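You operate a simulated robot arm through the tools that you are given. There is no shell and no other tool.

The job below is to be done with a simulated two-armed robot. You get a single attempt, and the scene is never put back.

## Task
Bin the DRY tag, then tag the three bottles at the board by juice.
Fine: the DRY tag goes in the green waste tub; each other tag hangs on the neck of the juice that it names.

It is judged by the outcome, as a careful person would: the job done as asked, and still so three seconds after it is handed in. It fails if anything else is knocked over, pushed out of place, dropped, spilled or broken.

## Robot
Two 7-joint arms with fingered hands on one trunk that stands fixed in place. Base frame: the origin is at the foot of the trunk, x ahead of it, y to its left, z up; the work surface is at about z = 880. Lengths are in mm, angles in degrees, forces in N, time in s.
The left shoulder is at [70, 153, 1272], the right one opposite. With the tool pointing down near the work surface each hand reaches from about 100 to 860 mm from the base axis, measured 20 degrees to its own side. Payload 3.9 kg a hand.
The tool frame of a hand sits at the grasp point between the pads (the TCP): z along the fingers, y along the line on which they close. The tips reach 30 mm beyond it. The gripper opens to 104 mm; its body begins 35 mm behind the TCP. The gripper is a hand of 4 fingers: y runs from the thumb to the fingers, the wrist lies at [-17, -104, -178] in the tool frame, and closing takes about 1.5 s.
Orientation is that of the tool frame in the base frame, as a unit quaternion [x, y, z, w]. With the fingers straight down and the wrist toward the robot, the tool's x, y and z point along [0, 1, 0], [1, 0, 0] and [0, 0, -1] of the base frame.

## Interface
- The arms move only by the tool step_arm. It takes "left_motion", "right_motion" or both (then of equal length, played together; a hand with none holds still); each is a list of rows, each a list of 6 numbers: the shift along the tool's x, y, z in m, then the turn, a rotation vector about the tool's x, y, z in rad. In form: [[dx, dy, dz, ax, ay, az], ...]. A call has 1 to 20 rows; each row shifts and turns the commanded pose from where the row before left it, along the tool's axes as they then stand. "left_grip" and "right_grip" are, for a hand that has rows, the finger opening in m, from 0 to 0.104, set as the call begins (left out, the last holds). Each row takes 0.2 s and may step no farther than 50 mm and 8.6 degrees from the row before; otherwise, or with a gripper value out of range, the whole call is refused. Where a pose cannot be reached the arm comes as near as it can. A force on the tool above 40 N (or 10 N above the force at the start of the call, whichever is more), or a blocked arm, ends the call early, and 0.2 s more pass. Each finger travels about 72 mm/s and halts on what it meets, pressing with about 28 N; the grip force reading is that of the motor and also rises with nothing between the fingers. The clock runs only during rows and for 0.2 s after the last one: add rows that do not move to give the fingers time. It gives the time, the measured TCP pose, the force on the tool (base axes), the opening and the grip force at its end, in the units of the frame above (readings bear some noise), with the torque about the TCP (base axes, N m) and any sound that the robot's microphone picked up.
- Cameras (640 x 400 px; columns grow to the right, rows downward): "scene" is now at [135.6, -23.4, 1510.3]; the picture's right is [-0.26, -0.97, -0.00], its down [-0.50, 0.13, -0.86] and it looks along [0.83, -0.22, -0.51] (base axes); focal length 214 px, centre (320, 200). "left" rides on the left gripper at [-66, -90, -126] in its tool frame; the picture's right is [-0.78, -0.30, 0.56], its down [0.57, -0.70, 0.42] and it looks along [0.27, 0.65, 0.71] (tool axes); focal length 275 px, centre (320, 200). "right" rides on the right gripper at [66, -90, -126] in its tool frame; the picture's right is [-0.78, 0.30, -0.56], its down [-0.57, -0.70, 0.42] and it looks along [-0.27, 0.65, 0.71] (tool axes); focal length 275 px, centre (320, 200). There is no depth. A picture from a camera that has moved, and an enlarged one, comes with that camera's place and axes in the base frame and with its lens.
- capture(camera): a new picture of that camera. No time passes.
- raise_lower(by): slides the trunk up (or, below 0, down) by that many mm; the arms and the scene camera ride with it, the base frame stays. It gives what a move gives, with no picture.
- finger_targets(index, middle, ring, thumb_bend, thumb_turn, hand): sets how far each is bent, from 0 (flat) to 100 (curled in); at 30 the hand is open as for a grip, at 70 the pads meet at the TCP. One left out holds its place. A second passes; each finger stops where it meets its share of the squeeze, and holds until it gets a number again. A gripper value or a shape takes the hand back. It gives what a move gives, with no picture; readings hold the bend of each and the force on the fingers (four entries, about 0 where the hand has none), thumb and palm. thumb_turn goes from beside the hand (0) to across from the fingers (100), as for a grip.
- set_grasp(shape, hand): the hand has 4 fingers and takes this shape, open, in about a second: jaw (thumb against the fingers, like two jaws); tri (thumb and two fingers); tip (a fingertip pinch); poke (one finger out to press); point (the index stretched); flat (the hand flat); cup (the hand cupped); fist (a fist). The gripper value then closes the fingers along that shape, each until it touches; the sizes above hold for jaw. It gives what a move gives, with no picture.
- head_to(pan, tilt): turns the head with the scene camera to pan (to the left, within 86 degrees either way) and tilt (down, from -29 to 69), counted from straight ahead of the robot. It gives what a move gives.
- inspect(camera, box): a new picture of the part [left, top, right, bottom] of that camera's present view, enlarged. No time passes.
- finish_job(): hands the job in; it is judged then, once.

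Nothing tells you positions but the pictures and the camera data. Unless the task says otherwise, let go and move clear before handing in.

The tools are called after "Emit:" by a JSON object that holds its "method" and its "body". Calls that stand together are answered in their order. step_arm: Moves the arms, as the interface text tells. Its arguments: {"type":"object","properties":{"left_motion":{"type":"array"},"left_grip":{"type":"number"},"right_motion":{"type":"array"},"right_grip":{"type":"number"}},"required":[]} The other tools are called the same way: raise_lower (by) moves the trunk up or down; set_grasp (shape, hand) gives the hand a shape; finger_targets (index, middle, ring, thumb_bend, thumb_turn, hand) moves the fingers one by one; head_to (pan, tilt) turns the head that bears the scene camera; capture (camera) takes a picture; inspect (camera, box) takes an enlarged picture of a part of a camera's view; finish_job () hands the job in.

At the start:

```text
t: 0.0
left_eef_pos: [551.9, 72.6, 1459.1]
left_ee_rot: [0.707, 0.707, 0.0, 0.0]
left_wrist_force: [0.5, 0.2, -0.7]
left_moment: [-0.04, 0.0, 0.01]
left_gripper_width: 103.7
left_finger_force: 0.0
left_shape: jaw
left_bend: [30.0, 30.0, 30.0, 30.0, 97.0]
left_finger forces: [0.1, 0.0, 0.0, 0.0, 0.1, 0.0]
right_eef_pos: [377.7, -306.9, 1426.0]
right_ee_rot: [0.707, 0.708, 0.0, 0.0]
right_wrist_force: [-0.4, -1.0, -0.4]
right_moment: [-0.01, 0.01, -0.04]
right_gripper_width: 103.8
right_finger_force: 0.1
right_shape: jaw
right_bend: [30.0, 30.0, 30.0, 30.0, 97.0]
right_finger forces: [0.1, 0.0, 0.0, 0.1, 0.0, 0.1]
trunk travel left (down, up): [-725.0, 215.0]
head pan, tilt (commanded): [-14.9, 30.9]
```

scene: 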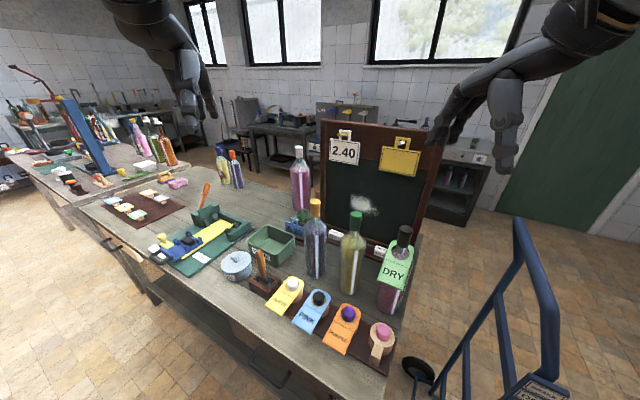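
right: 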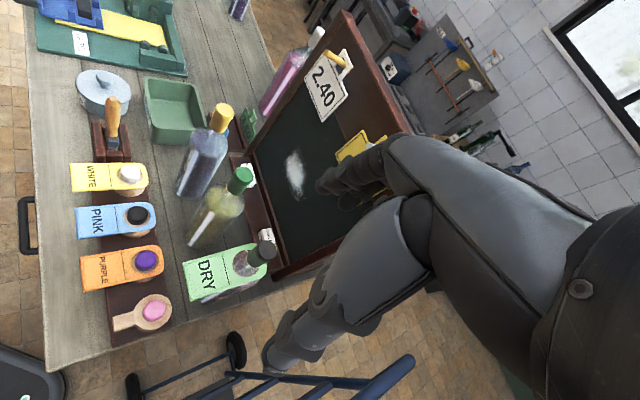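
left: 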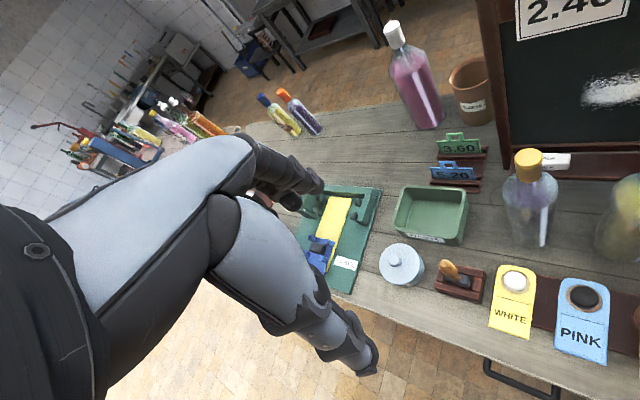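

I see a table with a tag rack (WHITE yellow, PINK blue, PURPLE orange), three bottles near a chalkboard, and a green DRY tag on the right-hand bottle; a green tub sits further left. I'll look closer before moving.

Emit:
{"method": "inspect", "body": {"camera": "scene", "box": [220, 180, 440, 380]}}

Emit:
{"method": "inspect", "body": {"camera": "right", "box": [40, 60, 300, 350]}}

Emit:
{"method": "inspect", "body": {"camera": "left", "box": [360, 100, 640, 380]}}

Emit:
{"method": "inspect", "body": {"camera": "scene", "box": [260, 110, 450, 260]}}

```text
2.00 times, centred on (330, 280) of scene
camera zoom: at [135.6, -23.4, 1510.3], right [-0.26, -0.97, 0.0], down [-0.5, 0.13, -0.86], along [0.83, -0.22, -0.51], focal length 429 px, centre (300, 40)
```

zoom: 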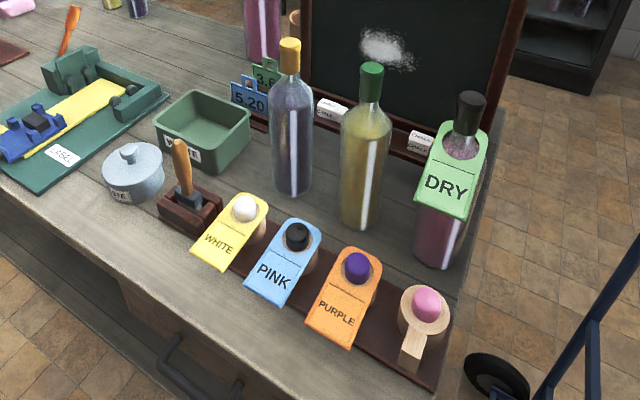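

```text
1.38 times, centred on (170, 205) of right
camera zoom: at [287.0, -240.7, 1551.8], right [0.3, -0.78, 0.56], down [-0.7, -0.57, -0.42], along [0.65, -0.26, -0.71], focal length 380 px, centre (527, 193)
```

zoom: 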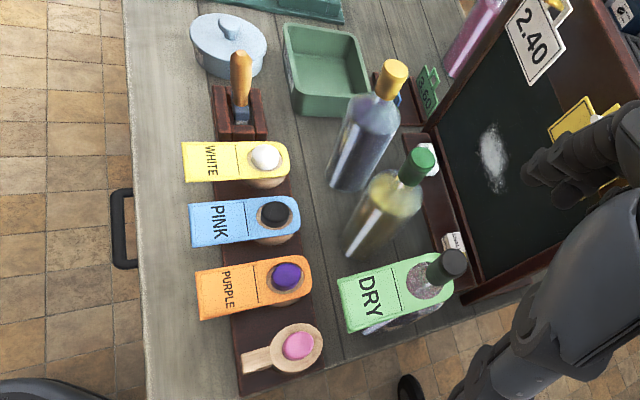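

```text
1.43 times, centred on (500, 240) of left
camera zoom: at [461.9, 6.5, 1582.5], right [-0.3, -0.78, -0.56], down [-0.7, 0.57, -0.42], along [0.65, 0.27, -0.71], focal length 393 px, centre (63, 143)
```

zoom: 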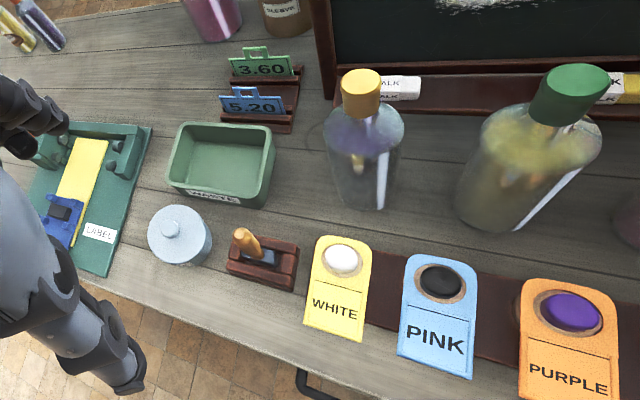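

```text
2.67 times, centred on (355, 185) of scene
camera zoom: at [135.6, -23.4, 1510.3], right [-0.26, -0.97, 0.0], down [-0.5, 0.13, -0.86], along [0.83, -0.22, -0.51], focal length 572 px, centre (227, 240)
```

zoom: 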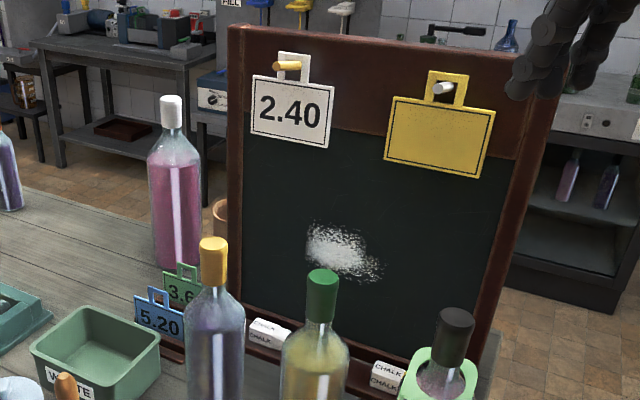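

The bottles stand in a diagonal row: purple juice (yellow cap) at about (662,-148), pale/white juice (green cap) at about (568,-236) and a pinkish juice (black cap, DRY tag) at about (479,-329), all with tops near z≈1183. I'll move the right hand aside and look around with the head to refine this.

Emit:
{"method": "step_arm", "body": {"right_motion": [[-0.03, -0.035, 0, 0, 0, 0], [-0.03, -0.035, 0, 0, 0, 0], [-0.03, -0.035, 0, 0, 0, 0], [-0.03, -0.03, 0, 0, 0, 0]]}}

Emit:
{"method": "head_to", "body": {"pan": -20, "tilt": 45}}

Emit:
{"method": "capture", "body": {"camera": "scene"}}

Emit:
{"method": "capture", "body": {"camera": "right"}}

```text
t: 1.0
left_eef_pos: [552.1, 71.5, 1458.8]
left_ee_rot: [0.707, 0.707, 0.0, 0.0]
left_wrist_force: [-0.3, 0.9, -0.3]
left_moment: [0.0, -0.02, -0.01]
left_gripper_width: 103.7
left_finger_force: 0.1
left_shape: jaw
left_bend: [30.0, 30.0, 30.0, 30.0, 97.0]
left_finger forces: [0.0, 0.0, 0.0, 0.0, 0.1, 0.0]
right_eef_pos: [244.9, -416.6, 1424.7]
right_ee_rot: [0.707, 0.707, 0.001, 0.0]
right_wrist_force: [0.4, -0.1, 0.3]
right_moment: [0.0, 0.0, 0.05]
right_gripper_width: 103.7
right_finger_force: 0.0
right_shape: jaw
right_bend: [30.0, 30.0, 30.0, 30.0, 97.0]
right_finger forces: [0.0, 0.0, 0.0, 0.0, 0.0, 0.0]
right hand out of reach, approached as far as the arm can: row 4
trunk travel left (down, up): [-725.0, 215.0]
head pan, tilt (commanded): [-14.9, 30.9]
```

```text
t: 1.8
left_eef_pos: [553.4, 72.2, 1459.3]
left_ee_rot: [0.707, 0.707, -0.001, 0.0]
left_wrist_force: [-0.4, -0.2, 0.0]
left_moment: [0.01, -0.02, -0.01]
left_gripper_width: 103.7
left_finger_force: 0.0
left_shape: jaw
left_bend: [30.0, 30.0, 30.0, 30.0, 97.0]
left_finger forces: [0.1, 0.1, 0.1, 0.0, 0.0, 0.0]
right_eef_pos: [245.4, -416.8, 1424.9]
right_ee_rot: [0.708, 0.706, 0.001, 0.0]
right_wrist_force: [-0.7, 0.5, 0.6]
right_moment: [-0.04, -0.02, 0.01]
right_gripper_width: 103.6
right_finger_force: 0.1
right_shape: jaw
right_bend: [30.0, 30.0, 30.0, 30.0, 97.0]
right_finger forces: [0.1, 0.0, 0.0, 0.1, 0.1, 0.1]
trunk travel left (down, up): [-725.0, 215.0]
head pan, tilt (commanded): [-20.0, 45.0]
```

```text
taken
camera scene: at [124.9, -28.0, 1489.1], right [-0.34, -0.94, 0.0], down [-0.66, 0.24, -0.71], along [0.67, -0.24, -0.71], focal length 214 px, centre (320, 200)
```

scene: 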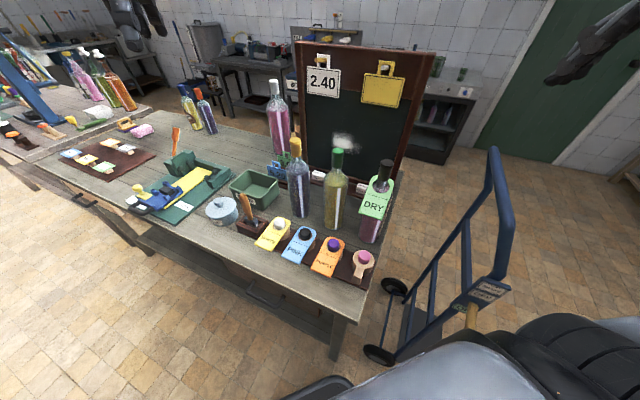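

```text
taken
camera right: at [155.3, -350.1, 1550.8], right [0.29, -0.78, 0.56], down [-0.7, -0.57, -0.43], along [0.65, -0.26, -0.71], focal length 275 px, centre (320, 200)
```

right: 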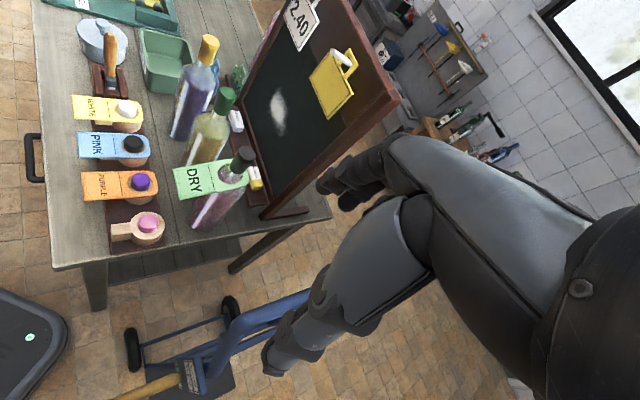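

The view shows the rack's pegs and the bottles at about 45° to me. I'll lower the trunk for a closer, more side-on look at how the tags sit.

Emit:
{"method": "raise_lower", "body": {"by": -220}}

Emit:
{"method": "head_to", "body": {"pan": -20, "tilt": 38}}

Emit:
{"method": "capture", "body": {"camera": "scene"}}

Emit:
{"method": "capture", "body": {"camera": "left"}}

Emit:
{"method": "capture", "body": {"camera": "right"}}

```text
t: 4.1
left_eef_pos: [552.7, 73.4, 1239.0]
left_ee_rot: [0.707, 0.707, 0.0, 0.0]
left_wrist_force: [0.5, -0.1, -0.4]
left_moment: [0.03, 0.01, 0.0]
left_gripper_width: 103.6
left_finger_force: 0.1
left_shape: jaw
left_bend: [30.0, 30.0, 30.0, 30.0, 97.0]
left_finger forces: [0.0, 0.0, 0.0, 0.0, 0.1, 0.0]
right_eef_pos: [245.3, -416.2, 1204.3]
right_ee_rot: [0.707, 0.707, 0.0, -0.001]
right_wrist_force: [-0.1, -0.4, 0.1]
right_moment: [0.03, 0.01, 0.03]
right_gripper_width: 103.9
right_finger_force: 0.2
right_shape: jaw
right_bend: [30.0, 30.0, 30.0, 30.0, 97.0]
right_finger forces: [0.0, 0.0, 0.1, 0.0, 0.1, 0.0]
trunk travel left (down, up): [-505.0, 435.0]
head pan, tilt (commanded): [-20.0, 45.0]
```

```text
t: 4.8
left_eef_pos: [552.3, 72.3, 1239.9]
left_ee_rot: [0.707, 0.707, 0.0, 0.0]
left_wrist_force: [0.3, -0.1, 0.2]
left_moment: [-0.04, -0.01, -0.03]
left_gripper_width: 103.4
left_finger_force: 0.1
left_shape: jaw
left_bend: [30.0, 30.0, 30.0, 30.0, 97.0]
left_finger forces: [0.0, 0.0, 0.0, 0.0, 0.0, 0.0]
right_eef_pos: [245.2, -415.2, 1204.8]
right_ee_rot: [0.708, 0.706, 0.0, -0.001]
right_wrist_force: [0.1, 0.5, 0.2]
right_moment: [0.01, 0.0, 0.0]
right_gripper_width: 103.7
right_finger_force: 0.0
right_shape: jaw
right_bend: [30.0, 30.0, 30.0, 30.0, 97.0]
right_finger forces: [0.0, 0.0, 0.1, 0.0, 0.0, 0.0]
trunk travel left (down, up): [-505.0, 435.0]
head pan, tilt (commanded): [-20.0, 38.0]
```

```text
taken
camera scene: at [129.5, -29.7, 1279.3], right [-0.34, -0.94, 0.0], down [-0.58, 0.21, -0.79], along [0.74, -0.27, -0.62], focal length 214 px, centre (320, 200)
```

scene: 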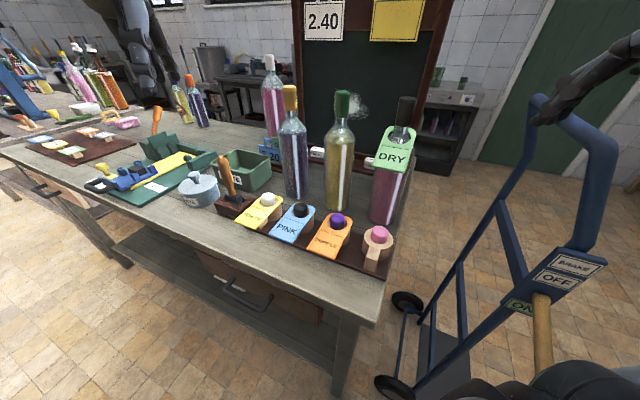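

```text
taken
camera left: at [461.8, 6.5, 1362.5], right [-0.3, -0.78, -0.56], down [-0.7, 0.57, -0.42], along [0.65, 0.27, -0.71], focal length 275 px, centre (320, 200)
```

left: 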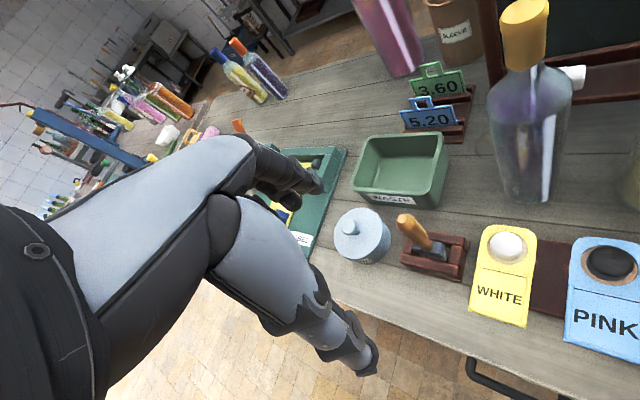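

```text
taken
camera right: at [155.1, -350.1, 1330.8], right [0.29, -0.78, 0.56], down [-0.7, -0.57, -0.43], along [0.65, -0.26, -0.71], focal length 275 px, centre (320, 200)
```

right: 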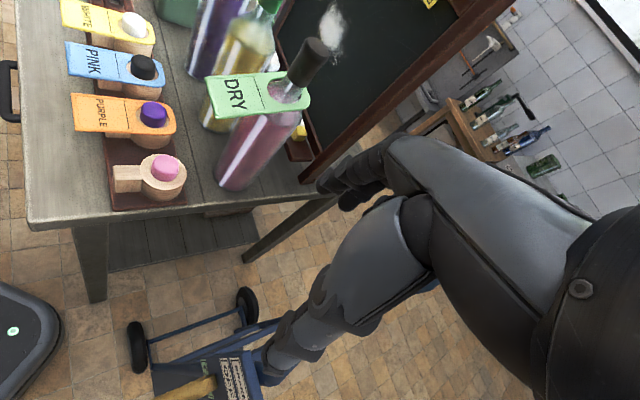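

The trolley handle on the right passes beneath my right hand, so I'll keep that hand high and not lower further. First a close look at the tags and pegs from this angle.

Emit:
{"method": "inspect", "body": {"camera": "scene", "box": [230, 170, 410, 290]}}

Emit:
{"method": "inspect", "body": {"camera": "scene", "box": [250, 60, 430, 240]}}

Emit:
{"method": "inspect", "body": {"camera": "right", "box": [30, 0, 330, 220]}}

Emit:
{"method": "inspect", "body": {"camera": "scene", "box": [440, 60, 640, 320]}}

Emit:
{"method": "inspect", "body": {"camera": "left", "box": [340, 120, 640, 340]}}

```text
3.33 times, centred on (320, 230) of scene
camera zoom: at [129.5, -29.7, 1279.3], right [-0.34, -0.94, 0.0], down [-0.58, 0.21, -0.79], along [0.74, -0.27, -0.62], focal length 715 px, centre (320, 100)
```

zoom: 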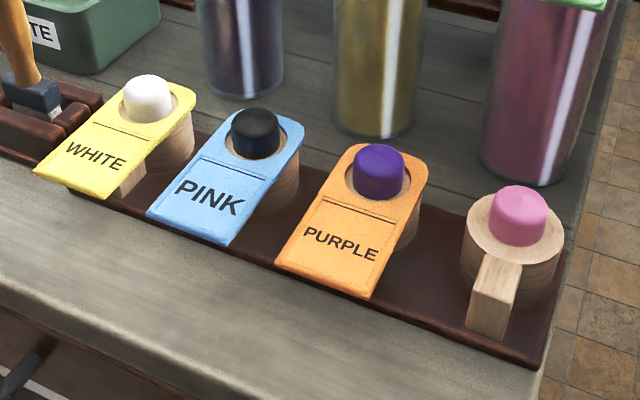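

```text
2.22 times, centred on (340, 150) of scene
camera zoom: at [129.5, -29.7, 1279.3], right [-0.34, -0.94, 0.0], down [-0.58, 0.21, -0.79], along [0.74, -0.27, -0.62], focal length 477 px, centre (276, 311)
```

zoom: 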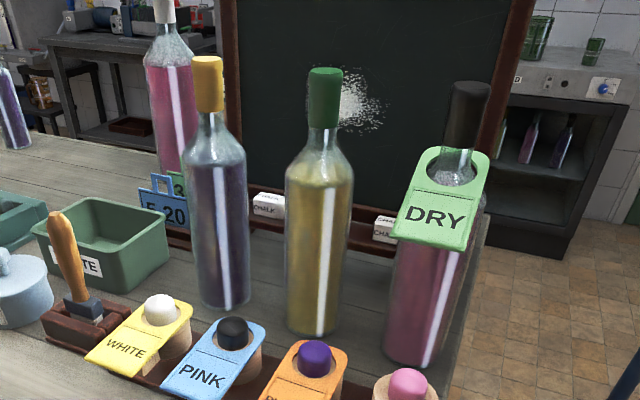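

```text
1.82 times, centred on (180, 110) of right
camera zoom: at [155.1, -350.1, 1330.8], right [0.29, -0.78, 0.56], down [-0.7, -0.57, -0.43], along [0.65, -0.26, -0.71], focal length 500 px, centre (574, 364)
```

zoom: 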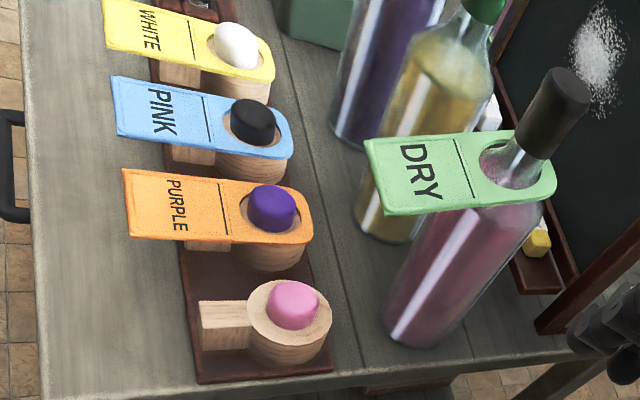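

```text
1.54 times, centred on (540, 190) of scene
camera zoom: at [129.5, -29.7, 1279.3], right [-0.34, -0.94, 0.0], down [-0.58, 0.21, -0.79], along [0.74, -0.27, -0.62], focal length 330 px, centre (-18, 215)
```

zoom: 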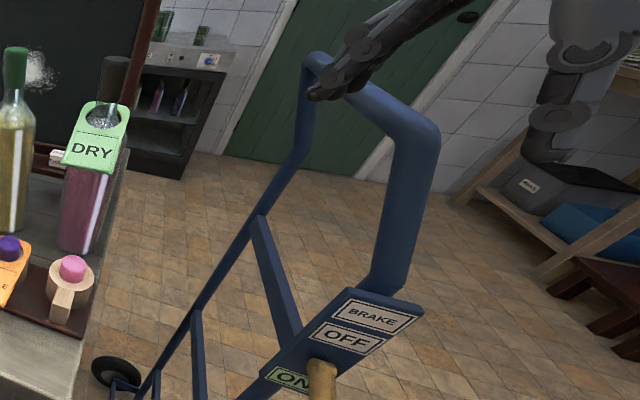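

```text
1.82 times, centred on (490, 230) of left
camera zoom: at [461.8, 6.5, 1362.5], right [-0.3, -0.78, -0.56], down [-0.7, 0.57, -0.42], along [0.65, 0.27, -0.71], focal length 500 px, centre (11, 146)
```

zoom: 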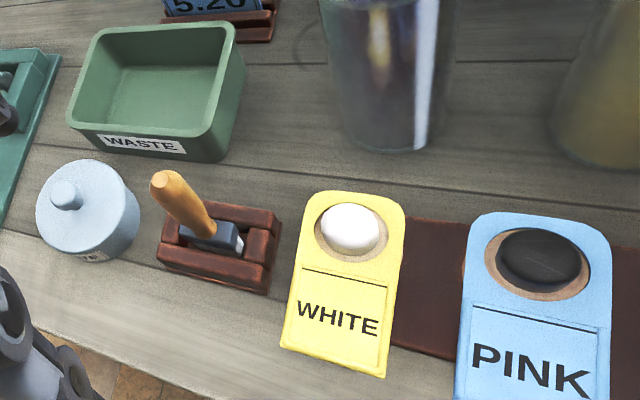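

The DRY tag is nearly flat at z≈1083–1120 around the black-capped bottle's neck, and the rack tags lie flat at z≈937 on wooden blocks. I'll raise the trunk again and look to the right to find the trolley and my right elbow.

Emit:
{"method": "raise_lower", "body": {"by": 300}}

Emit:
{"method": "head_to", "body": {"pan": -60, "tilt": 45}}

Emit:
{"method": "capture", "body": {"camera": "scene"}}

Emit:
{"method": "capture", "body": {"camera": "right"}}

Emit:
{"method": "capture", "body": {"camera": "left"}}

```text
t: 7.8
left_eef_pos: [552.9, 72.4, 1538.5]
left_ee_rot: [0.707, 0.707, 0.0, 0.0]
left_wrist_force: [0.1, 0.2, 0.5]
left_moment: [0.03, 0.03, 0.0]
left_gripper_width: 103.7
left_finger_force: 0.2
left_shape: jaw
left_bend: [30.0, 30.0, 30.0, 30.0, 97.0]
left_finger forces: [0.0, 0.0, 0.0, 0.1, 0.1, 0.0]
right_eef_pos: [246.2, -415.9, 1505.7]
right_ee_rot: [0.708, 0.706, 0.001, 0.0]
right_wrist_force: [-0.1, 0.5, -0.1]
right_moment: [-0.02, -0.01, -0.01]
right_gripper_width: 103.8
right_finger_force: 0.0
right_shape: jaw
right_bend: [30.0, 30.0, 30.0, 30.0, 97.0]
right_finger forces: [0.0, 0.0, 0.0, 0.0, 0.0, 0.0]
trunk travel left (down, up): [-805.0, 135.0]
head pan, tilt (commanded): [-20.0, 38.0]
```

```text
t: 8.8
left_eef_pos: [552.4, 71.6, 1538.8]
left_ee_rot: [0.708, 0.707, -0.001, 0.0]
left_wrist_force: [-0.3, 1.3, 0.2]
left_moment: [0.01, 0.0, -0.01]
left_gripper_width: 103.5
left_finger_force: 0.1
left_shape: jaw
left_bend: [30.0, 30.0, 30.0, 30.0, 97.0]
left_finger forces: [0.0, 0.0, 0.1, 0.1, 0.1, 0.0]
right_eef_pos: [246.2, -416.5, 1503.8]
right_ee_rot: [0.708, 0.706, 0.001, -0.001]
right_wrist_force: [-0.3, 0.4, 0.2]
right_moment: [-0.01, -0.02, 0.0]
right_gripper_width: 103.6
right_finger_force: 0.1
right_shape: jaw
right_bend: [30.0, 30.0, 30.0, 30.0, 97.0]
right_finger forces: [0.0, 0.0, 0.1, 0.0, 0.1, 0.1]
trunk travel left (down, up): [-805.0, 135.0]
head pan, tilt (commanded): [-60.0, 45.0]
```

```text
taken
camera scene: at [89.2, -70.6, 1569.1], right [-0.87, -0.5, 0.0], down [-0.35, 0.61, -0.71], along [0.35, -0.61, -0.71], focal length 214 px, centre (320, 200)
```

scene: 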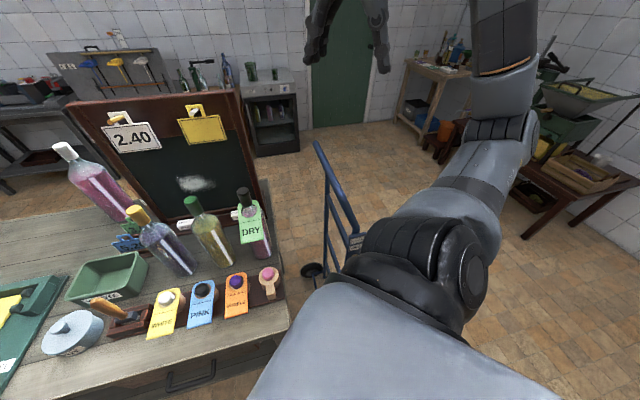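

```text
taken
camera right: at [155.1, -350.0, 1630.8], right [0.29, -0.78, 0.56], down [-0.7, -0.57, -0.43], along [0.65, -0.26, -0.71], focal length 275 px, centre (320, 200)
```

right: 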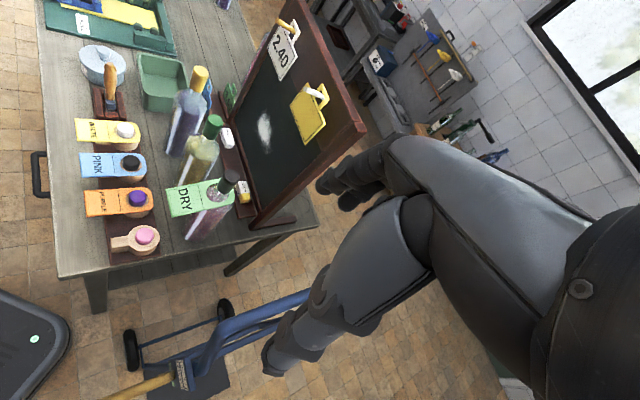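

```text
taken
camera left: at [461.8, 6.5, 1662.5], right [-0.3, -0.78, -0.56], down [-0.7, 0.57, -0.42], along [0.65, 0.27, -0.71], focal length 275 px, centre (320, 200)
```

left: 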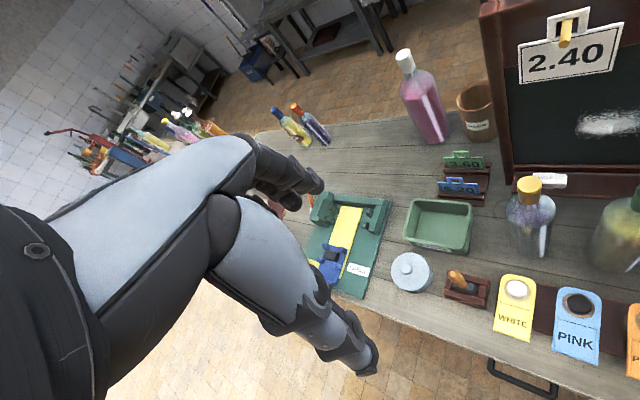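

The trolley handle stands close on the right (label plate near (188,-472,953)), so the left arm is the safer one for the work near it. I'll test in free space whether the left hand can yaw 45° to line up with the tags.

Emit:
{"method": "step_arm", "body": {"left_motion": [[0, 0, 0, 0, 0, -0.131], [0, 0, 0, 0, 0, -0.131], [0, 0, 0, 0, 0, -0.131], [0, 0, 0, 0, 0, -0.131], [0, 0, 0, 0, 0, -0.131], [0, 0, 0, 0, 0, -0.1304]]}}

Emit:
{"method": "head_to", "body": {"pan": -25, "tilt": 45}}

Emit:
{"method": "capture", "body": {"camera": "scene"}}

Emit:
{"method": "capture", "body": {"camera": "left"}}

```text
t: 10.2
left_eef_pos: [551.2, 71.5, 1539.1]
left_ee_rot: [0.381, 0.925, 0.001, 0.0]
left_wrist_force: [-0.1, 0.5, 0.3]
left_moment: [0.03, -0.03, -0.05]
left_gripper_width: 103.7
left_finger_force: 0.1
left_shape: jaw
left_bend: [30.0, 30.0, 30.0, 30.0, 97.0]
left_finger forces: [0.1, 0.0, 0.1, 0.1, 0.1, 0.0]
right_eef_pos: [245.1, -417.4, 1503.7]
right_ee_rot: [0.708, 0.706, 0.001, -0.001]
right_wrist_force: [0.7, -0.1, -0.2]
right_moment: [0.03, -0.02, 0.01]
right_gripper_width: 103.7
right_finger_force: 0.0
right_shape: jaw
right_bend: [30.0, 30.0, 30.0, 30.0, 97.0]
right_finger forces: [0.1, 0.0, 0.1, 0.1, 0.1, 0.0]
trunk travel left (down, up): [-805.0, 135.0]
head pan, tilt (commanded): [-60.0, 45.0]
```

```text
t: 11.2
left_eef_pos: [552.8, 73.3, 1538.4]
left_ee_rot: [0.383, 0.924, 0.001, 0.0]
left_wrist_force: [-0.1, 0.3, -0.2]
left_moment: [0.04, 0.01, 0.03]
left_gripper_width: 103.5
left_finger_force: 0.1
left_shape: jaw
left_bend: [30.0, 30.0, 30.0, 30.0, 97.0]
left_finger forces: [0.0, 0.1, 0.1, 0.0, 0.1, 0.0]
right_eef_pos: [246.9, -416.0, 1505.5]
right_ee_rot: [0.707, 0.707, 0.001, 0.0]
right_wrist_force: [-0.2, 0.2, 0.1]
right_moment: [-0.03, -0.01, 0.02]
right_gripper_width: 103.7
right_finger_force: 0.1
right_shape: jaw
right_bend: [30.0, 30.0, 30.0, 30.0, 97.0]
right_finger forces: [0.0, 0.1, 0.0, 0.0, 0.0, 0.1]
trunk travel left (down, up): [-805.0, 135.0]
head pan, tilt (commanded): [-25.0, 45.0]
```

```text
taken
camera scene: at [122.3, -34.4, 1569.0], right [-0.42, -0.91, 0.0], down [-0.64, 0.3, -0.71], along [0.64, -0.3, -0.71], focal length 214 px, centre (320, 200)
```

scene: 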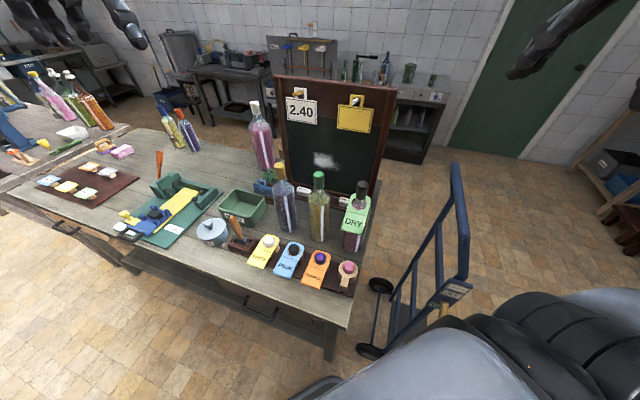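

```text
taken
camera left: at [534.8, -37.2, 1662.2], right [0.34, -0.76, -0.56], down [-0.9, -0.09, -0.42], along [0.27, 0.65, -0.71], focal length 275 px, centre (320, 200)
```

left: 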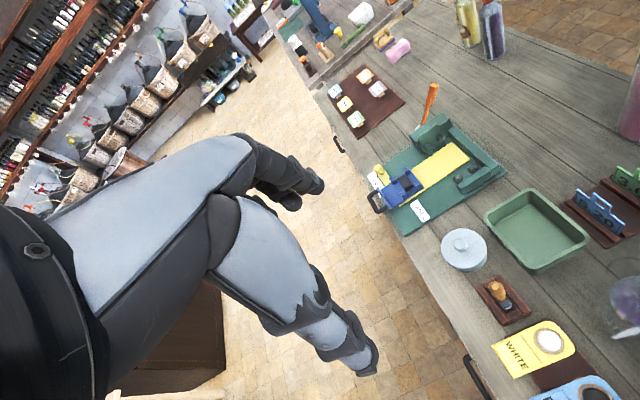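

The left hand reached the 45° yaw without trouble. I'll now carry it, still high above everything, toward the space in front of the DRY bottle to test reach there.

Emit:
{"method": "step_arm", "body": {"left_motion": [[-0.0138, -0.0282, 0.02, 0, 0, 0], [-0.0138, -0.0282, 0.02, 0, 0, 0], [-0.0138, -0.0282, 0.02, 0, 0, 0], [-0.0138, -0.0282, 0.02, 0, 0, 0], [-0.0138, -0.0282, 0.02, 0, 0, 0], [-0.0138, -0.0282, 0.02, 0, 0, 0], [-0.0138, -0.0282, 0.02, 0, 0, 0], [-0.0138, -0.0282, 0.02, 0, 0, 0], [-0.0138, -0.0282, 0.02, 0, 0, 0], [-0.0138, -0.0282, 0.02, 0, 0, 0], [-0.0138, -0.0282, 0.02, 0, 0, 0], [-0.0138, -0.0282, 0.02, 0, 0, 0]]}}

Emit:
{"method": "capture", "body": {"camera": "scene"}}

Emit:
{"method": "capture", "body": {"camera": "left"}}

```text
t: 13.7
left_eef_pos: [522.1, -177.1, 1395.7]
left_ee_rot: [0.298, 0.952, -0.061, 0.04]
left_wrist_force: [0.6, -0.1, -0.1]
left_moment: [-0.01, 0.04, -0.02]
left_gripper_width: 104.0
left_finger_force: 0.2
left_shape: jaw
left_bend: [30.0, 30.0, 30.0, 30.0, 97.0]
left_finger forces: [0.0, 0.0, 0.0, 0.1, 0.0, 0.0]
right_eef_pos: [248.8, -412.8, 1506.6]
right_ee_rot: [0.708, 0.707, 0.0, 0.001]
right_wrist_force: [0.4, -0.1, -0.5]
right_moment: [0.01, 0.01, -0.02]
right_gripper_width: 103.7
right_finger_force: 0.2
right_shape: jaw
right_bend: [30.0, 30.0, 30.0, 30.0, 97.0]
right_finger forces: [0.0, 0.0, 0.0, 0.0, 0.1, 0.0]
trunk travel left (down, up): [-805.0, 135.0]
head pan, tilt (commanded): [-25.0, 45.0]
stopped in row 11 (left hand): the arm was blocked; the commanded pose is now the measured one
```

```text
taken
camera scene: at [124.2, -31.5, 1569.0], right [-0.42, -0.91, 0.0], down [-0.64, 0.3, -0.71], along [0.64, -0.3, -0.71], focal length 214 px, centre (320, 200)
```

scene: 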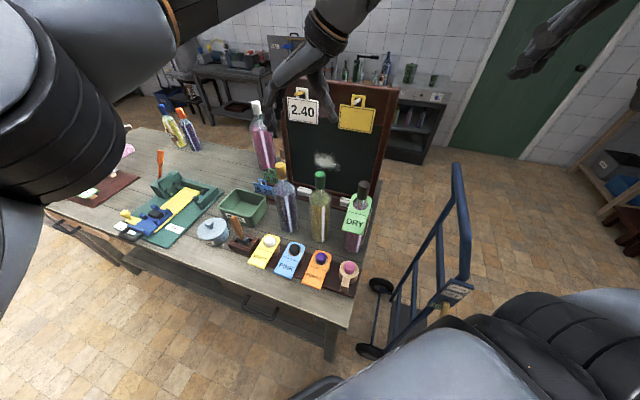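

```text
taken
camera left: at [518.9, -269.6, 1534.5], right [0.49, -0.76, -0.43], down [-0.85, -0.31, -0.42], along [0.18, 0.58, -0.8], focal length 275 px, centre (320, 200)
```

left: 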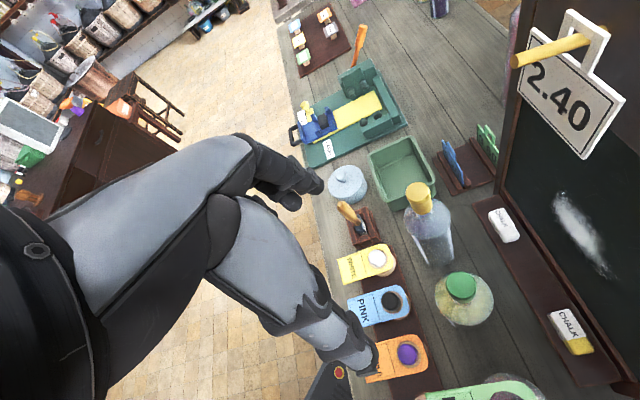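

The left arm got blocked short of there (its elbow sits up near the head), so that reach isn't workable. I'll back the left arm off to the left and park it, then try the right arm in the same orientation.

Emit:
{"method": "step_arm", "body": {"left_motion": [[0.014, 0.03, -0.01, 0, 0, 0], [0.014, 0.03, -0.01, 0, 0, 0], [0.014, 0.03, -0.01, 0, 0, 0], [0.014, 0.03, -0.01, 0, 0, 0], [0.014, 0.03, -0.01, 0, 0, 0], [0.014, 0.03, -0.005, 0, 0, 0], [0.014, 0.03, -0.005, 0, 0, 0], [0.014, 0.03, 0, 0, 0, 0]]}}

Emit:
{"method": "capture", "body": {"camera": "scene"}}

```text
t: 15.4
left_eef_pos: [561.5, 87.9, 1420.2]
left_ee_rot: [0.301, 0.951, -0.057, 0.042]
left_wrist_force: [-0.3, 0.6, -0.8]
left_moment: [-0.02, -0.04, -0.02]
left_gripper_width: 103.6
left_finger_force: 0.0
left_shape: jaw
left_bend: [30.0, 30.0, 30.0, 30.0, 97.0]
left_finger forces: [0.1, 0.0, 0.1, 0.0, 0.1, 0.0]
right_eef_pos: [246.1, -412.6, 1506.2]
right_ee_rot: [0.708, 0.706, 0.0, 0.0]
right_wrist_force: [0.3, 0.2, 0.0]
right_moment: [0.01, 0.0, -0.01]
right_gripper_width: 103.8
right_finger_force: 0.1
right_shape: jaw
right_bend: [30.0, 30.0, 30.0, 30.0, 97.0]
right_finger forces: [0.1, 0.0, 0.1, 0.0, 0.0, 0.0]
trunk travel left (down, up): [-805.0, 135.0]
head pan, tilt (commanded): [-25.0, 45.0]
```

```text
taken
camera scene: at [122.3, -31.7, 1569.1], right [-0.42, -0.91, 0.0], down [-0.64, 0.3, -0.71], along [0.64, -0.3, -0.71], focal length 214 px, centre (320, 200)
```

scene: 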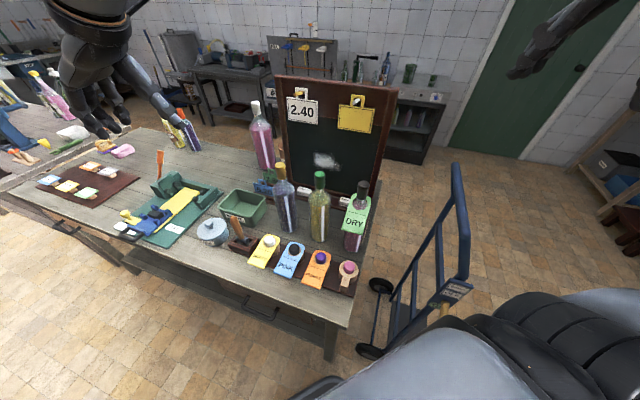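

Emit:
{"method": "step_arm", "body": {"left_motion": [[0.0245, 0.0122, 0, 0, 0, 0], [0.0245, 0.0122, 0, 0, 0, 0], [0.0245, 0.0122, 0, 0, 0, 0], [0.0245, 0.0122, 0, 0, 0, 0], [0.0245, 0.0122, 0, 0, 0, 0], [0.0245, 0.0122, 0, 0, 0, 0], [0.0245, 0.0122, 0, 0, 0, 0], [0.0245, 0.0122, 0, 0, 0, 0], [0.0245, 0.0122, 0, 0, 0, 0], [0.0245, 0.0122, 0, 0, 0, 0]], "right_motion": [[0.027, 0.033, 0, 0, 0, 0], [0.027, 0.033, 0, 0, 0, 0], [0.027, 0.033, 0, 0, 0, 0], [0.027, 0.033, 0, 0, 0, 0], [0, 0, 0, 0, 0, -0.131], [0, 0, 0, 0, 0, -0.131], [0, 0, 0, 0, 0, -0.131], [0, 0, 0, 0, 0, -0.131], [0, 0, 0, 0, 0, -0.131], [0, 0, 0, 0, 0, -0.1304]]}}

Emit:
{"method": "capture", "body": {"camera": "scene"}}

Emit:
{"method": "capture", "body": {"camera": "right"}}

```text
t: 17.6
left_eef_pos: [434.4, 320.4, 1383.6]
left_ee_rot: [0.302, 0.951, -0.057, 0.042]
left_wrist_force: [-0.8, -0.4, 0.1]
left_moment: [-0.01, 0.02, -0.03]
left_gripper_width: 103.9
left_finger_force: 0.0
left_shape: jaw
left_bend: [30.0, 30.0, 30.0, 30.0, 97.0]
left_finger forces: [0.0, 0.1, 0.0, 0.1, 0.0, 0.0]
right_eef_pos: [342.1, -234.1, 1502.3]
right_ee_rot: [0.384, 0.924, 0.001, -0.001]
right_wrist_force: [-0.2, 0.8, 0.1]
right_moment: [0.02, 0.01, 0.04]
right_gripper_width: 103.8
right_finger_force: 0.0
right_shape: jaw
right_bend: [30.0, 30.0, 30.0, 30.0, 97.0]
right_finger forces: [0.0, 0.0, 0.0, 0.0, 0.0, 0.0]
right hand out of reach, approached as far as the arm can: row 8, 9, 10
trunk travel left (down, up): [-805.0, 135.0]
head pan, tilt (commanded): [-25.0, 45.0]
```

```text
taken
camera scene: at [121.3, -34.5, 1569.1], right [-0.42, -0.91, 0.0], down [-0.64, 0.3, -0.71], along [0.64, -0.3, -0.71], focal length 214 px, centre (320, 200)
```

scene: 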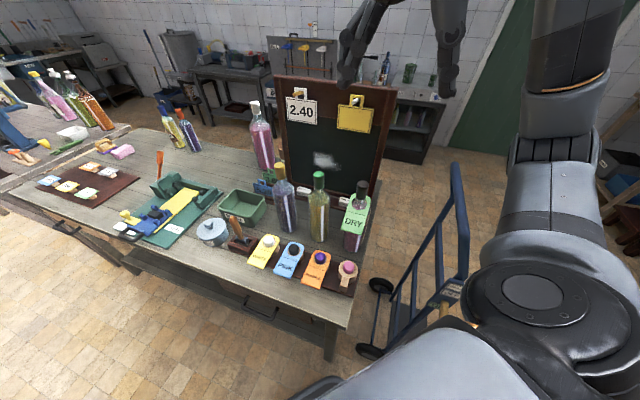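

```text
taken
camera right: at [231.2, -251.7, 1627.2], right [0.76, -0.34, 0.56], down [-0.09, -0.9, -0.43], along [0.65, 0.27, -0.71], focal length 275 px, centre (320, 200)
```

right: 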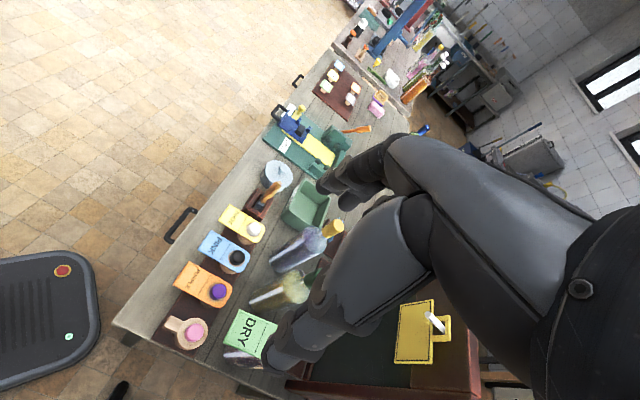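

The right arm holds the 45° yaw with its elbow well above the trolley handle. I'll bring it over the space in front of the DRY bottle, still above cap height, and check the pose.

Emit:
{"method": "step_arm", "body": {"right_motion": [[-0.02, 0.005, 0.03, 0, 0, 0], [-0.02, 0.005, 0.03, 0, 0, 0], [-0.02, 0.005, 0.03, 0, 0, 0], [-0.02, 0.005, 0.03, 0, 0, 0], [0, 0, 0, 0, 0, 0]]}}

Emit:
{"method": "capture", "body": {"camera": "scene"}}

Emit:
{"method": "capture", "body": {"camera": "right"}}

```text
t: 18.9
left_eef_pos: [433.5, 321.8, 1383.2]
left_ee_rot: [0.301, 0.951, -0.059, 0.042]
left_wrist_force: [-0.3, 1.2, 0.1]
left_moment: [-0.03, 0.0, 0.0]
left_gripper_width: 103.8
left_finger_force: 0.2
left_shape: jaw
left_bend: [30.0, 30.0, 30.0, 30.0, 97.0]
left_finger forces: [0.0, 0.0, 0.0, 0.0, 0.0, 0.0]
right_eef_pos: [358.6, -216.0, 1417.5]
right_ee_rot: [0.385, 0.923, 0.001, 0.0]
right_wrist_force: [-0.7, -0.1, 0.8]
right_moment: [-0.03, 0.0, 0.03]
right_gripper_width: 103.6
right_finger_force: 0.1
right_shape: jaw
right_bend: [30.0, 30.0, 30.0, 30.0, 97.0]
right_finger forces: [0.0, 0.0, 0.1, 0.0, 0.0, 0.0]
right hand out of reach, approached as far as the arm can: row 1, 2, 3, 4
trunk travel left (down, up): [-805.0, 135.0]
head pan, tilt (commanded): [-25.0, 45.0]
```

```text
taken
camera scene: at [122.0, -34.2, 1569.1], right [-0.42, -0.91, 0.0], down [-0.64, 0.3, -0.71], along [0.64, -0.3, -0.71], focal length 214 px, centre (320, 200)
```

scene: 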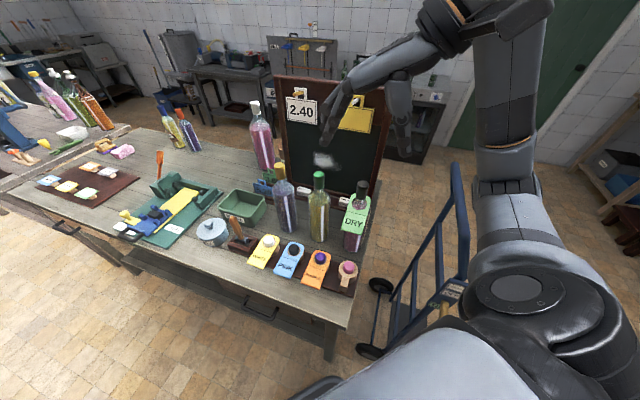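

```text
taken
camera right: at [247.2, -233.7, 1542.5], right [0.76, -0.34, 0.56], down [-0.1, -0.9, -0.43], along [0.65, 0.27, -0.71], focal length 275 px, centre (320, 200)
```

right: 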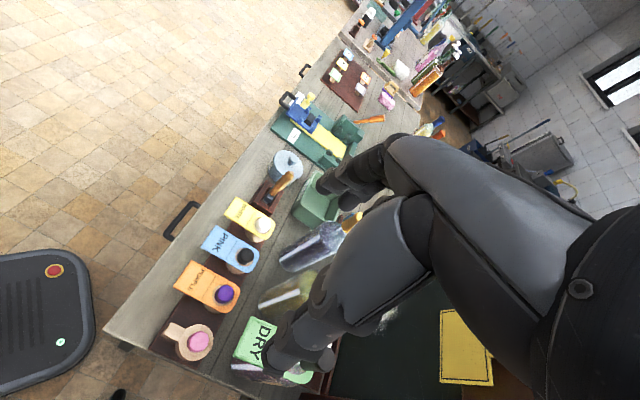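

At yaw 45° the right arm falls short this far right, so I'll use a smaller yaw there (the DRY tag can swivel around the neck anyway). Rotating to about 35° to see where the reachable pose lies.

Emit:
{"method": "step_arm", "body": {"right_motion": [[0, 0, 0, 0, 0, 0.0873], [0, 0, 0, 0, 0, 0.0873], [0, 0, 0, 0, 0, 0]]}}

```text
t: 19.6
left_eef_pos: [435.7, 321.9, 1383.0]
left_ee_rot: [0.301, 0.951, -0.058, 0.041]
left_wrist_force: [0.2, 0.5, -1.0]
left_moment: [-0.01, 0.04, -0.04]
left_gripper_width: 103.9
left_finger_force: 0.0
left_shape: jaw
left_bend: [30.0, 30.0, 30.0, 30.0, 97.0]
left_finger forces: [0.0, 0.0, 0.0, 0.1, 0.0, 0.0]
right_eef_pos: [358.6, -217.4, 1415.8]
right_ee_rot: [0.463, 0.887, 0.002, 0.0]
right_wrist_force: [0.2, -0.3, 0.2]
right_moment: [0.0, -0.04, -0.02]
right_gripper_width: 103.7
right_finger_force: 0.1
right_shape: jaw
right_bend: [30.0, 30.0, 30.0, 30.0, 97.0]
right_finger forces: [0.0, 0.1, 0.0, 0.0, 0.0, 0.0]
trunk travel left (down, up): [-805.0, 135.0]
head pan, tilt (commanded): [-25.0, 45.0]
```

Emit:
{"method": "step_arm", "body": {"right_motion": [[-0.0234, 0.0085, 0.029, 0, 0, 0], [-0.0234, 0.0085, 0.029, 0, 0, 0], [-0.0234, 0.0085, 0.029, 0, 0, 0], [-0.0234, 0.0085, 0.029, 0, 0, 0], [0, 0, 0, 0, 0, 0]]}}

Emit:
{"method": "capture", "body": {"camera": "scene"}}

Emit:
{"method": "capture", "body": {"camera": "right"}}

```text
t: 20.9
left_eef_pos: [435.8, 321.9, 1384.2]
left_ee_rot: [0.301, 0.951, -0.057, 0.042]
left_wrist_force: [1.1, 0.8, -0.4]
left_moment: [-0.02, 0.03, -0.01]
left_gripper_width: 103.8
left_finger_force: 0.1
left_shape: jaw
left_bend: [30.0, 30.0, 30.0, 30.0, 97.0]
left_finger forces: [0.0, 0.0, 0.0, 0.1, 0.0, 0.0]
right_eef_pos: [395.2, -226.1, 1357.7]
right_ee_rot: [0.463, 0.887, 0.001, -0.002]
right_wrist_force: [-0.2, 0.8, -0.1]
right_moment: [0.01, -0.06, -0.02]
right_gripper_width: 103.6
right_finger_force: 0.1
right_shape: jaw
right_bend: [30.0, 30.0, 30.0, 30.0, 97.0]
right_finger forces: [0.0, 0.1, 0.1, 0.0, 0.1, 0.0]
right hand out of reach, approached as far as the arm can: row 2, 3, 4
trunk travel left (down, up): [-805.0, 135.0]
head pan, tilt (commanded): [-25.0, 45.0]
```

```text
taken
camera scene: at [122.7, -34.8, 1569.0], right [-0.42, -0.91, 0.0], down [-0.64, 0.3, -0.71], along [0.64, -0.3, -0.71], focal length 214 px, centre (320, 200)
```

scene: 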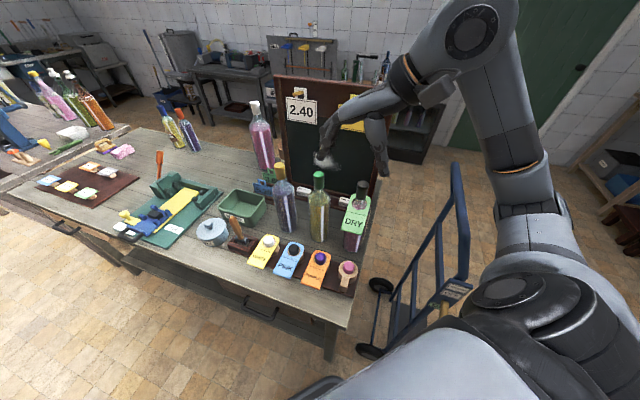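

```text
taken
camera right: at [283.4, -223.8, 1484.0], right [0.69, -0.47, 0.55], down [-0.25, -0.87, -0.43], along [0.68, 0.16, -0.72], focal length 275 px, centre (320, 200)
```

right: 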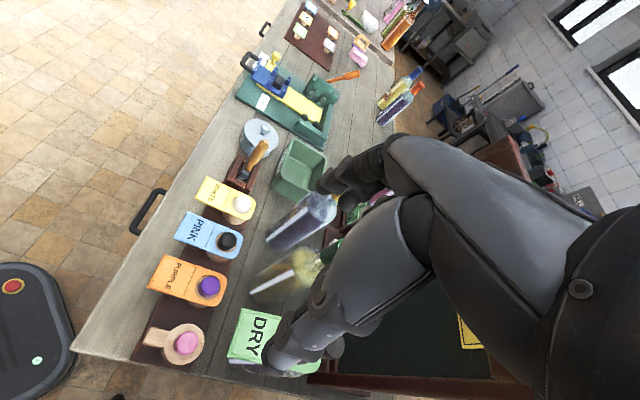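

The forearm is standing nearly upright, which limits the wrist. I'll raise the trunk fully so that the forearm can slope down to the work, then retry.

Emit:
{"method": "raise_lower", "body": {"by": 135}}

Emit:
{"method": "step_arm", "body": {"right_motion": [[-0.006, 0.002, 0.04, 0, 0, 0], [-0.006, 0.002, 0.04, 0, 0, 0], [-0.006, 0.002, 0.04, 0, 0, 0], [-0.006, 0.002, 0.04, 0, 0, 0], [-0.006, 0.002, 0.04, 0, 0, 0], [0, 0, 0, 0, 0, 0]]}}

Emit:
{"method": "capture", "body": {"camera": "scene"}}

```text
t: 22.5
left_eef_pos: [434.4, 323.0, 1518.6]
left_ee_rot: [0.301, 0.951, -0.058, 0.042]
left_wrist_force: [-0.2, -0.6, 0.5]
left_moment: [0.0, 0.02, -0.03]
left_gripper_width: 104.0
left_finger_force: 0.0
left_shape: jaw
left_bend: [30.0, 30.0, 30.0, 30.0, 97.0]
left_finger forces: [0.0, 0.1, 0.0, 0.1, 0.0, 0.0]
right_eef_pos: [395.3, -224.8, 1493.5]
right_ee_rot: [0.462, 0.887, 0.001, -0.003]
right_wrist_force: [0.2, 0.1, -0.5]
right_moment: [-0.01, 0.01, 0.0]
right_gripper_width: 104.1
right_finger_force: 0.2
right_shape: jaw
right_bend: [30.0, 30.0, 30.0, 30.0, 97.0]
right_finger forces: [0.1, 0.0, 0.1, 0.1, 0.1, 0.0]
trunk travel left (down, up): [-940.0, 0.0]
head pan, tilt (commanded): [-25.0, 45.0]
```

```text
t: 23.9
left_eef_pos: [435.5, 322.2, 1517.0]
left_ee_rot: [0.301, 0.951, -0.057, 0.042]
left_wrist_force: [-0.4, 1.0, -0.8]
left_moment: [0.02, 0.01, -0.04]
left_gripper_width: 103.9
left_finger_force: 0.0
left_shape: jaw
left_bend: [30.0, 30.0, 30.0, 30.0, 97.0]
left_finger forces: [0.0, 0.0, 0.1, 0.0, 0.0, 0.0]
right_eef_pos: [399.9, -191.0, 1329.7]
right_ee_rot: [0.463, 0.886, 0.0, -0.003]
right_wrist_force: [0.0, -0.2, 0.4]
right_moment: [-0.01, 0.03, -0.01]
right_gripper_width: 104.0
right_finger_force: 0.0
right_shape: jaw
right_bend: [30.0, 30.0, 30.0, 30.0, 97.0]
right_finger forces: [0.1, 0.0, 0.1, 0.1, 0.0, 0.0]
right hand out of reach, approached as far as the arm can: row 1, 2, 3, 4, 5
trunk travel left (down, up): [-940.0, 0.0]
head pan, tilt (commanded): [-25.0, 45.0]
```

```text
taken
camera scene: at [122.8, -33.8, 1704.0], right [-0.42, -0.91, 0.0], down [-0.64, 0.3, -0.71], along [0.64, -0.3, -0.71], focal length 214 px, centre (320, 200)
```

scene: 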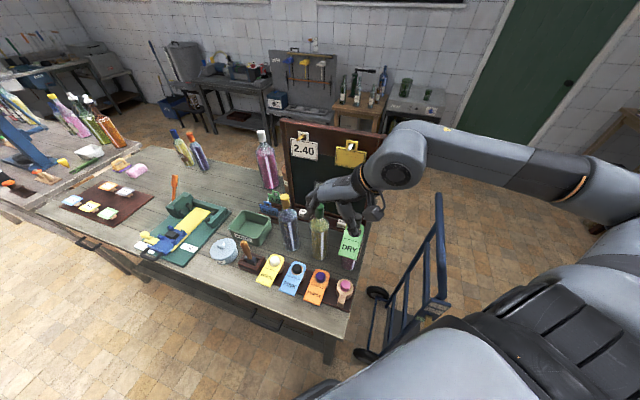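

Emit:
{"method": "step_arm", "body": {"right_motion": [[0, 0, 0.04, 0, 0, 0], [0, 0, 0.04, 0, 0, 0], [0, 0, 0.04, 0, 0, 0], [0, 0, 0.04, 0, 0, 0], [0, 0, 0.03, 0, 0, 0], [0, 0, 0, 0, 0, 0]]}}

Emit:
{"method": "capture", "body": {"camera": "scene"}}

Emit:
{"method": "capture", "body": {"camera": "right"}}

```text
t: 25.3
left_eef_pos: [433.8, 322.0, 1518.4]
left_ee_rot: [0.301, 0.951, -0.058, 0.042]
left_wrist_force: [-0.6, -0.2, 0.2]
left_moment: [0.03, 0.0, 0.01]
left_gripper_width: 104.0
left_finger_force: 0.2
left_shape: jaw
left_bend: [30.0, 30.0, 30.0, 30.0, 97.0]
left_finger forces: [0.1, 0.1, 0.0, 0.0, 0.0, 0.0]
right_eef_pos: [402.5, -188.8, 1140.1]
right_ee_rot: [0.462, 0.887, 0.002, -0.003]
right_wrist_force: [0.6, -0.4, 0.2]
right_moment: [-0.01, 0.03, 0.0]
right_gripper_width: 103.8
right_finger_force: 0.0
right_shape: jaw
right_bend: [30.0, 30.0, 30.0, 30.0, 97.0]
right_finger forces: [0.0, 0.0, 0.1, 0.1, 0.1, 0.0]
trunk travel left (down, up): [-940.0, 0.0]
head pan, tilt (commanded): [-25.0, 45.0]
```

```text
taken
camera scene: at [122.1, -34.1, 1704.1], right [-0.42, -0.91, 0.0], down [-0.64, 0.3, -0.71], along [0.64, -0.3, -0.71], focal length 214 px, centre (320, 200)
```

scene: 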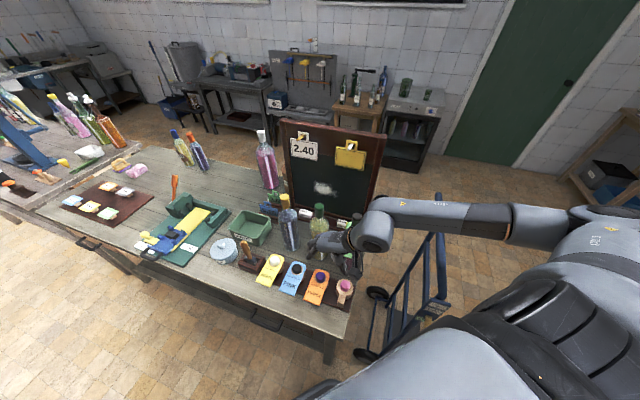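

```text
taken
camera right: at [290.5, -186.2, 1265.8], right [0.69, -0.47, 0.55], down [-0.25, -0.87, -0.43], along [0.68, 0.16, -0.72], focal length 275 px, centre (320, 200)
```

right: 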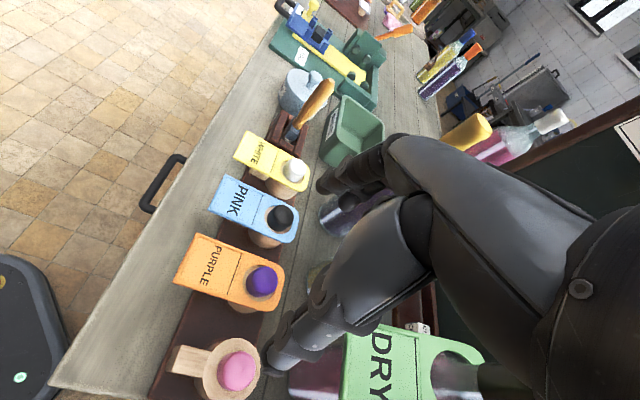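

Emit:
{"method": "step_arm", "body": {"right_motion": [[0, 0, -0.05, 0, 0, 0], [0, 0, -0.05, 0, 0, 0], [-0.02, 0.007, 0, 0, 0, 0], [-0.02, 0.007, 0, 0, 0, 0], [-0.02, 0.007, 0, 0, 0, 0], [-0.02, 0.007, 0, 0, 0, 0], [0, 0, 0, 0, 0, 0]]}}

Emit:
{"method": "capture", "body": {"camera": "scene"}}

```text
t: 26.9
left_eef_pos: [435.4, 320.2, 1517.1]
left_ee_rot: [0.301, 0.951, -0.057, 0.041]
left_wrist_force: [0.3, -0.5, 0.3]
left_moment: [0.04, 0.01, 0.0]
left_gripper_width: 104.0
left_finger_force: 0.1
left_shape: jaw
left_bend: [30.0, 30.0, 30.0, 30.0, 97.0]
left_finger forces: [0.0, 0.0, 0.0, 0.0, 0.0, 0.0]
right_eef_pos: [419.4, -202.3, 1237.7]
right_ee_rot: [0.462, 0.887, 0.0, -0.003]
right_wrist_force: [-0.5, -0.2, -0.2]
right_moment: [-0.01, -0.03, 0.02]
right_gripper_width: 103.7
right_finger_force: 0.1
right_shape: jaw
right_bend: [30.0, 30.0, 30.0, 30.0, 97.0]
right_finger forces: [0.0, 0.1, 0.0, 0.0, 0.0, 0.0]
right hand out of reach, approached as far as the arm can: row 4, 5, 6
trunk travel left (down, up): [-940.0, 0.0]
head pan, tilt (commanded): [-25.0, 45.0]
```

```text
taken
camera scene: at [122.8, -35.2, 1704.0], right [-0.42, -0.91, 0.0], down [-0.64, 0.3, -0.71], along [0.64, -0.3, -0.71], focal length 214 px, centre (320, 200)
```

scene: 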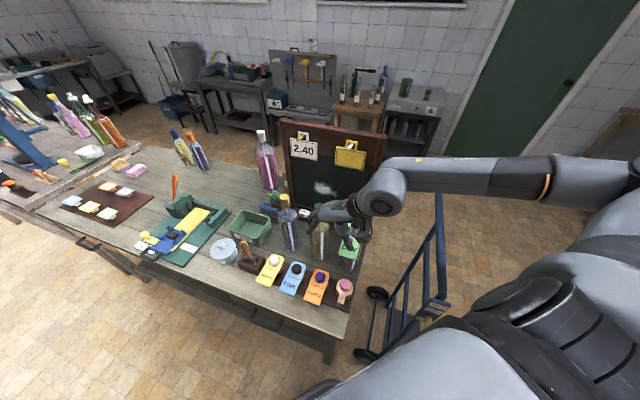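

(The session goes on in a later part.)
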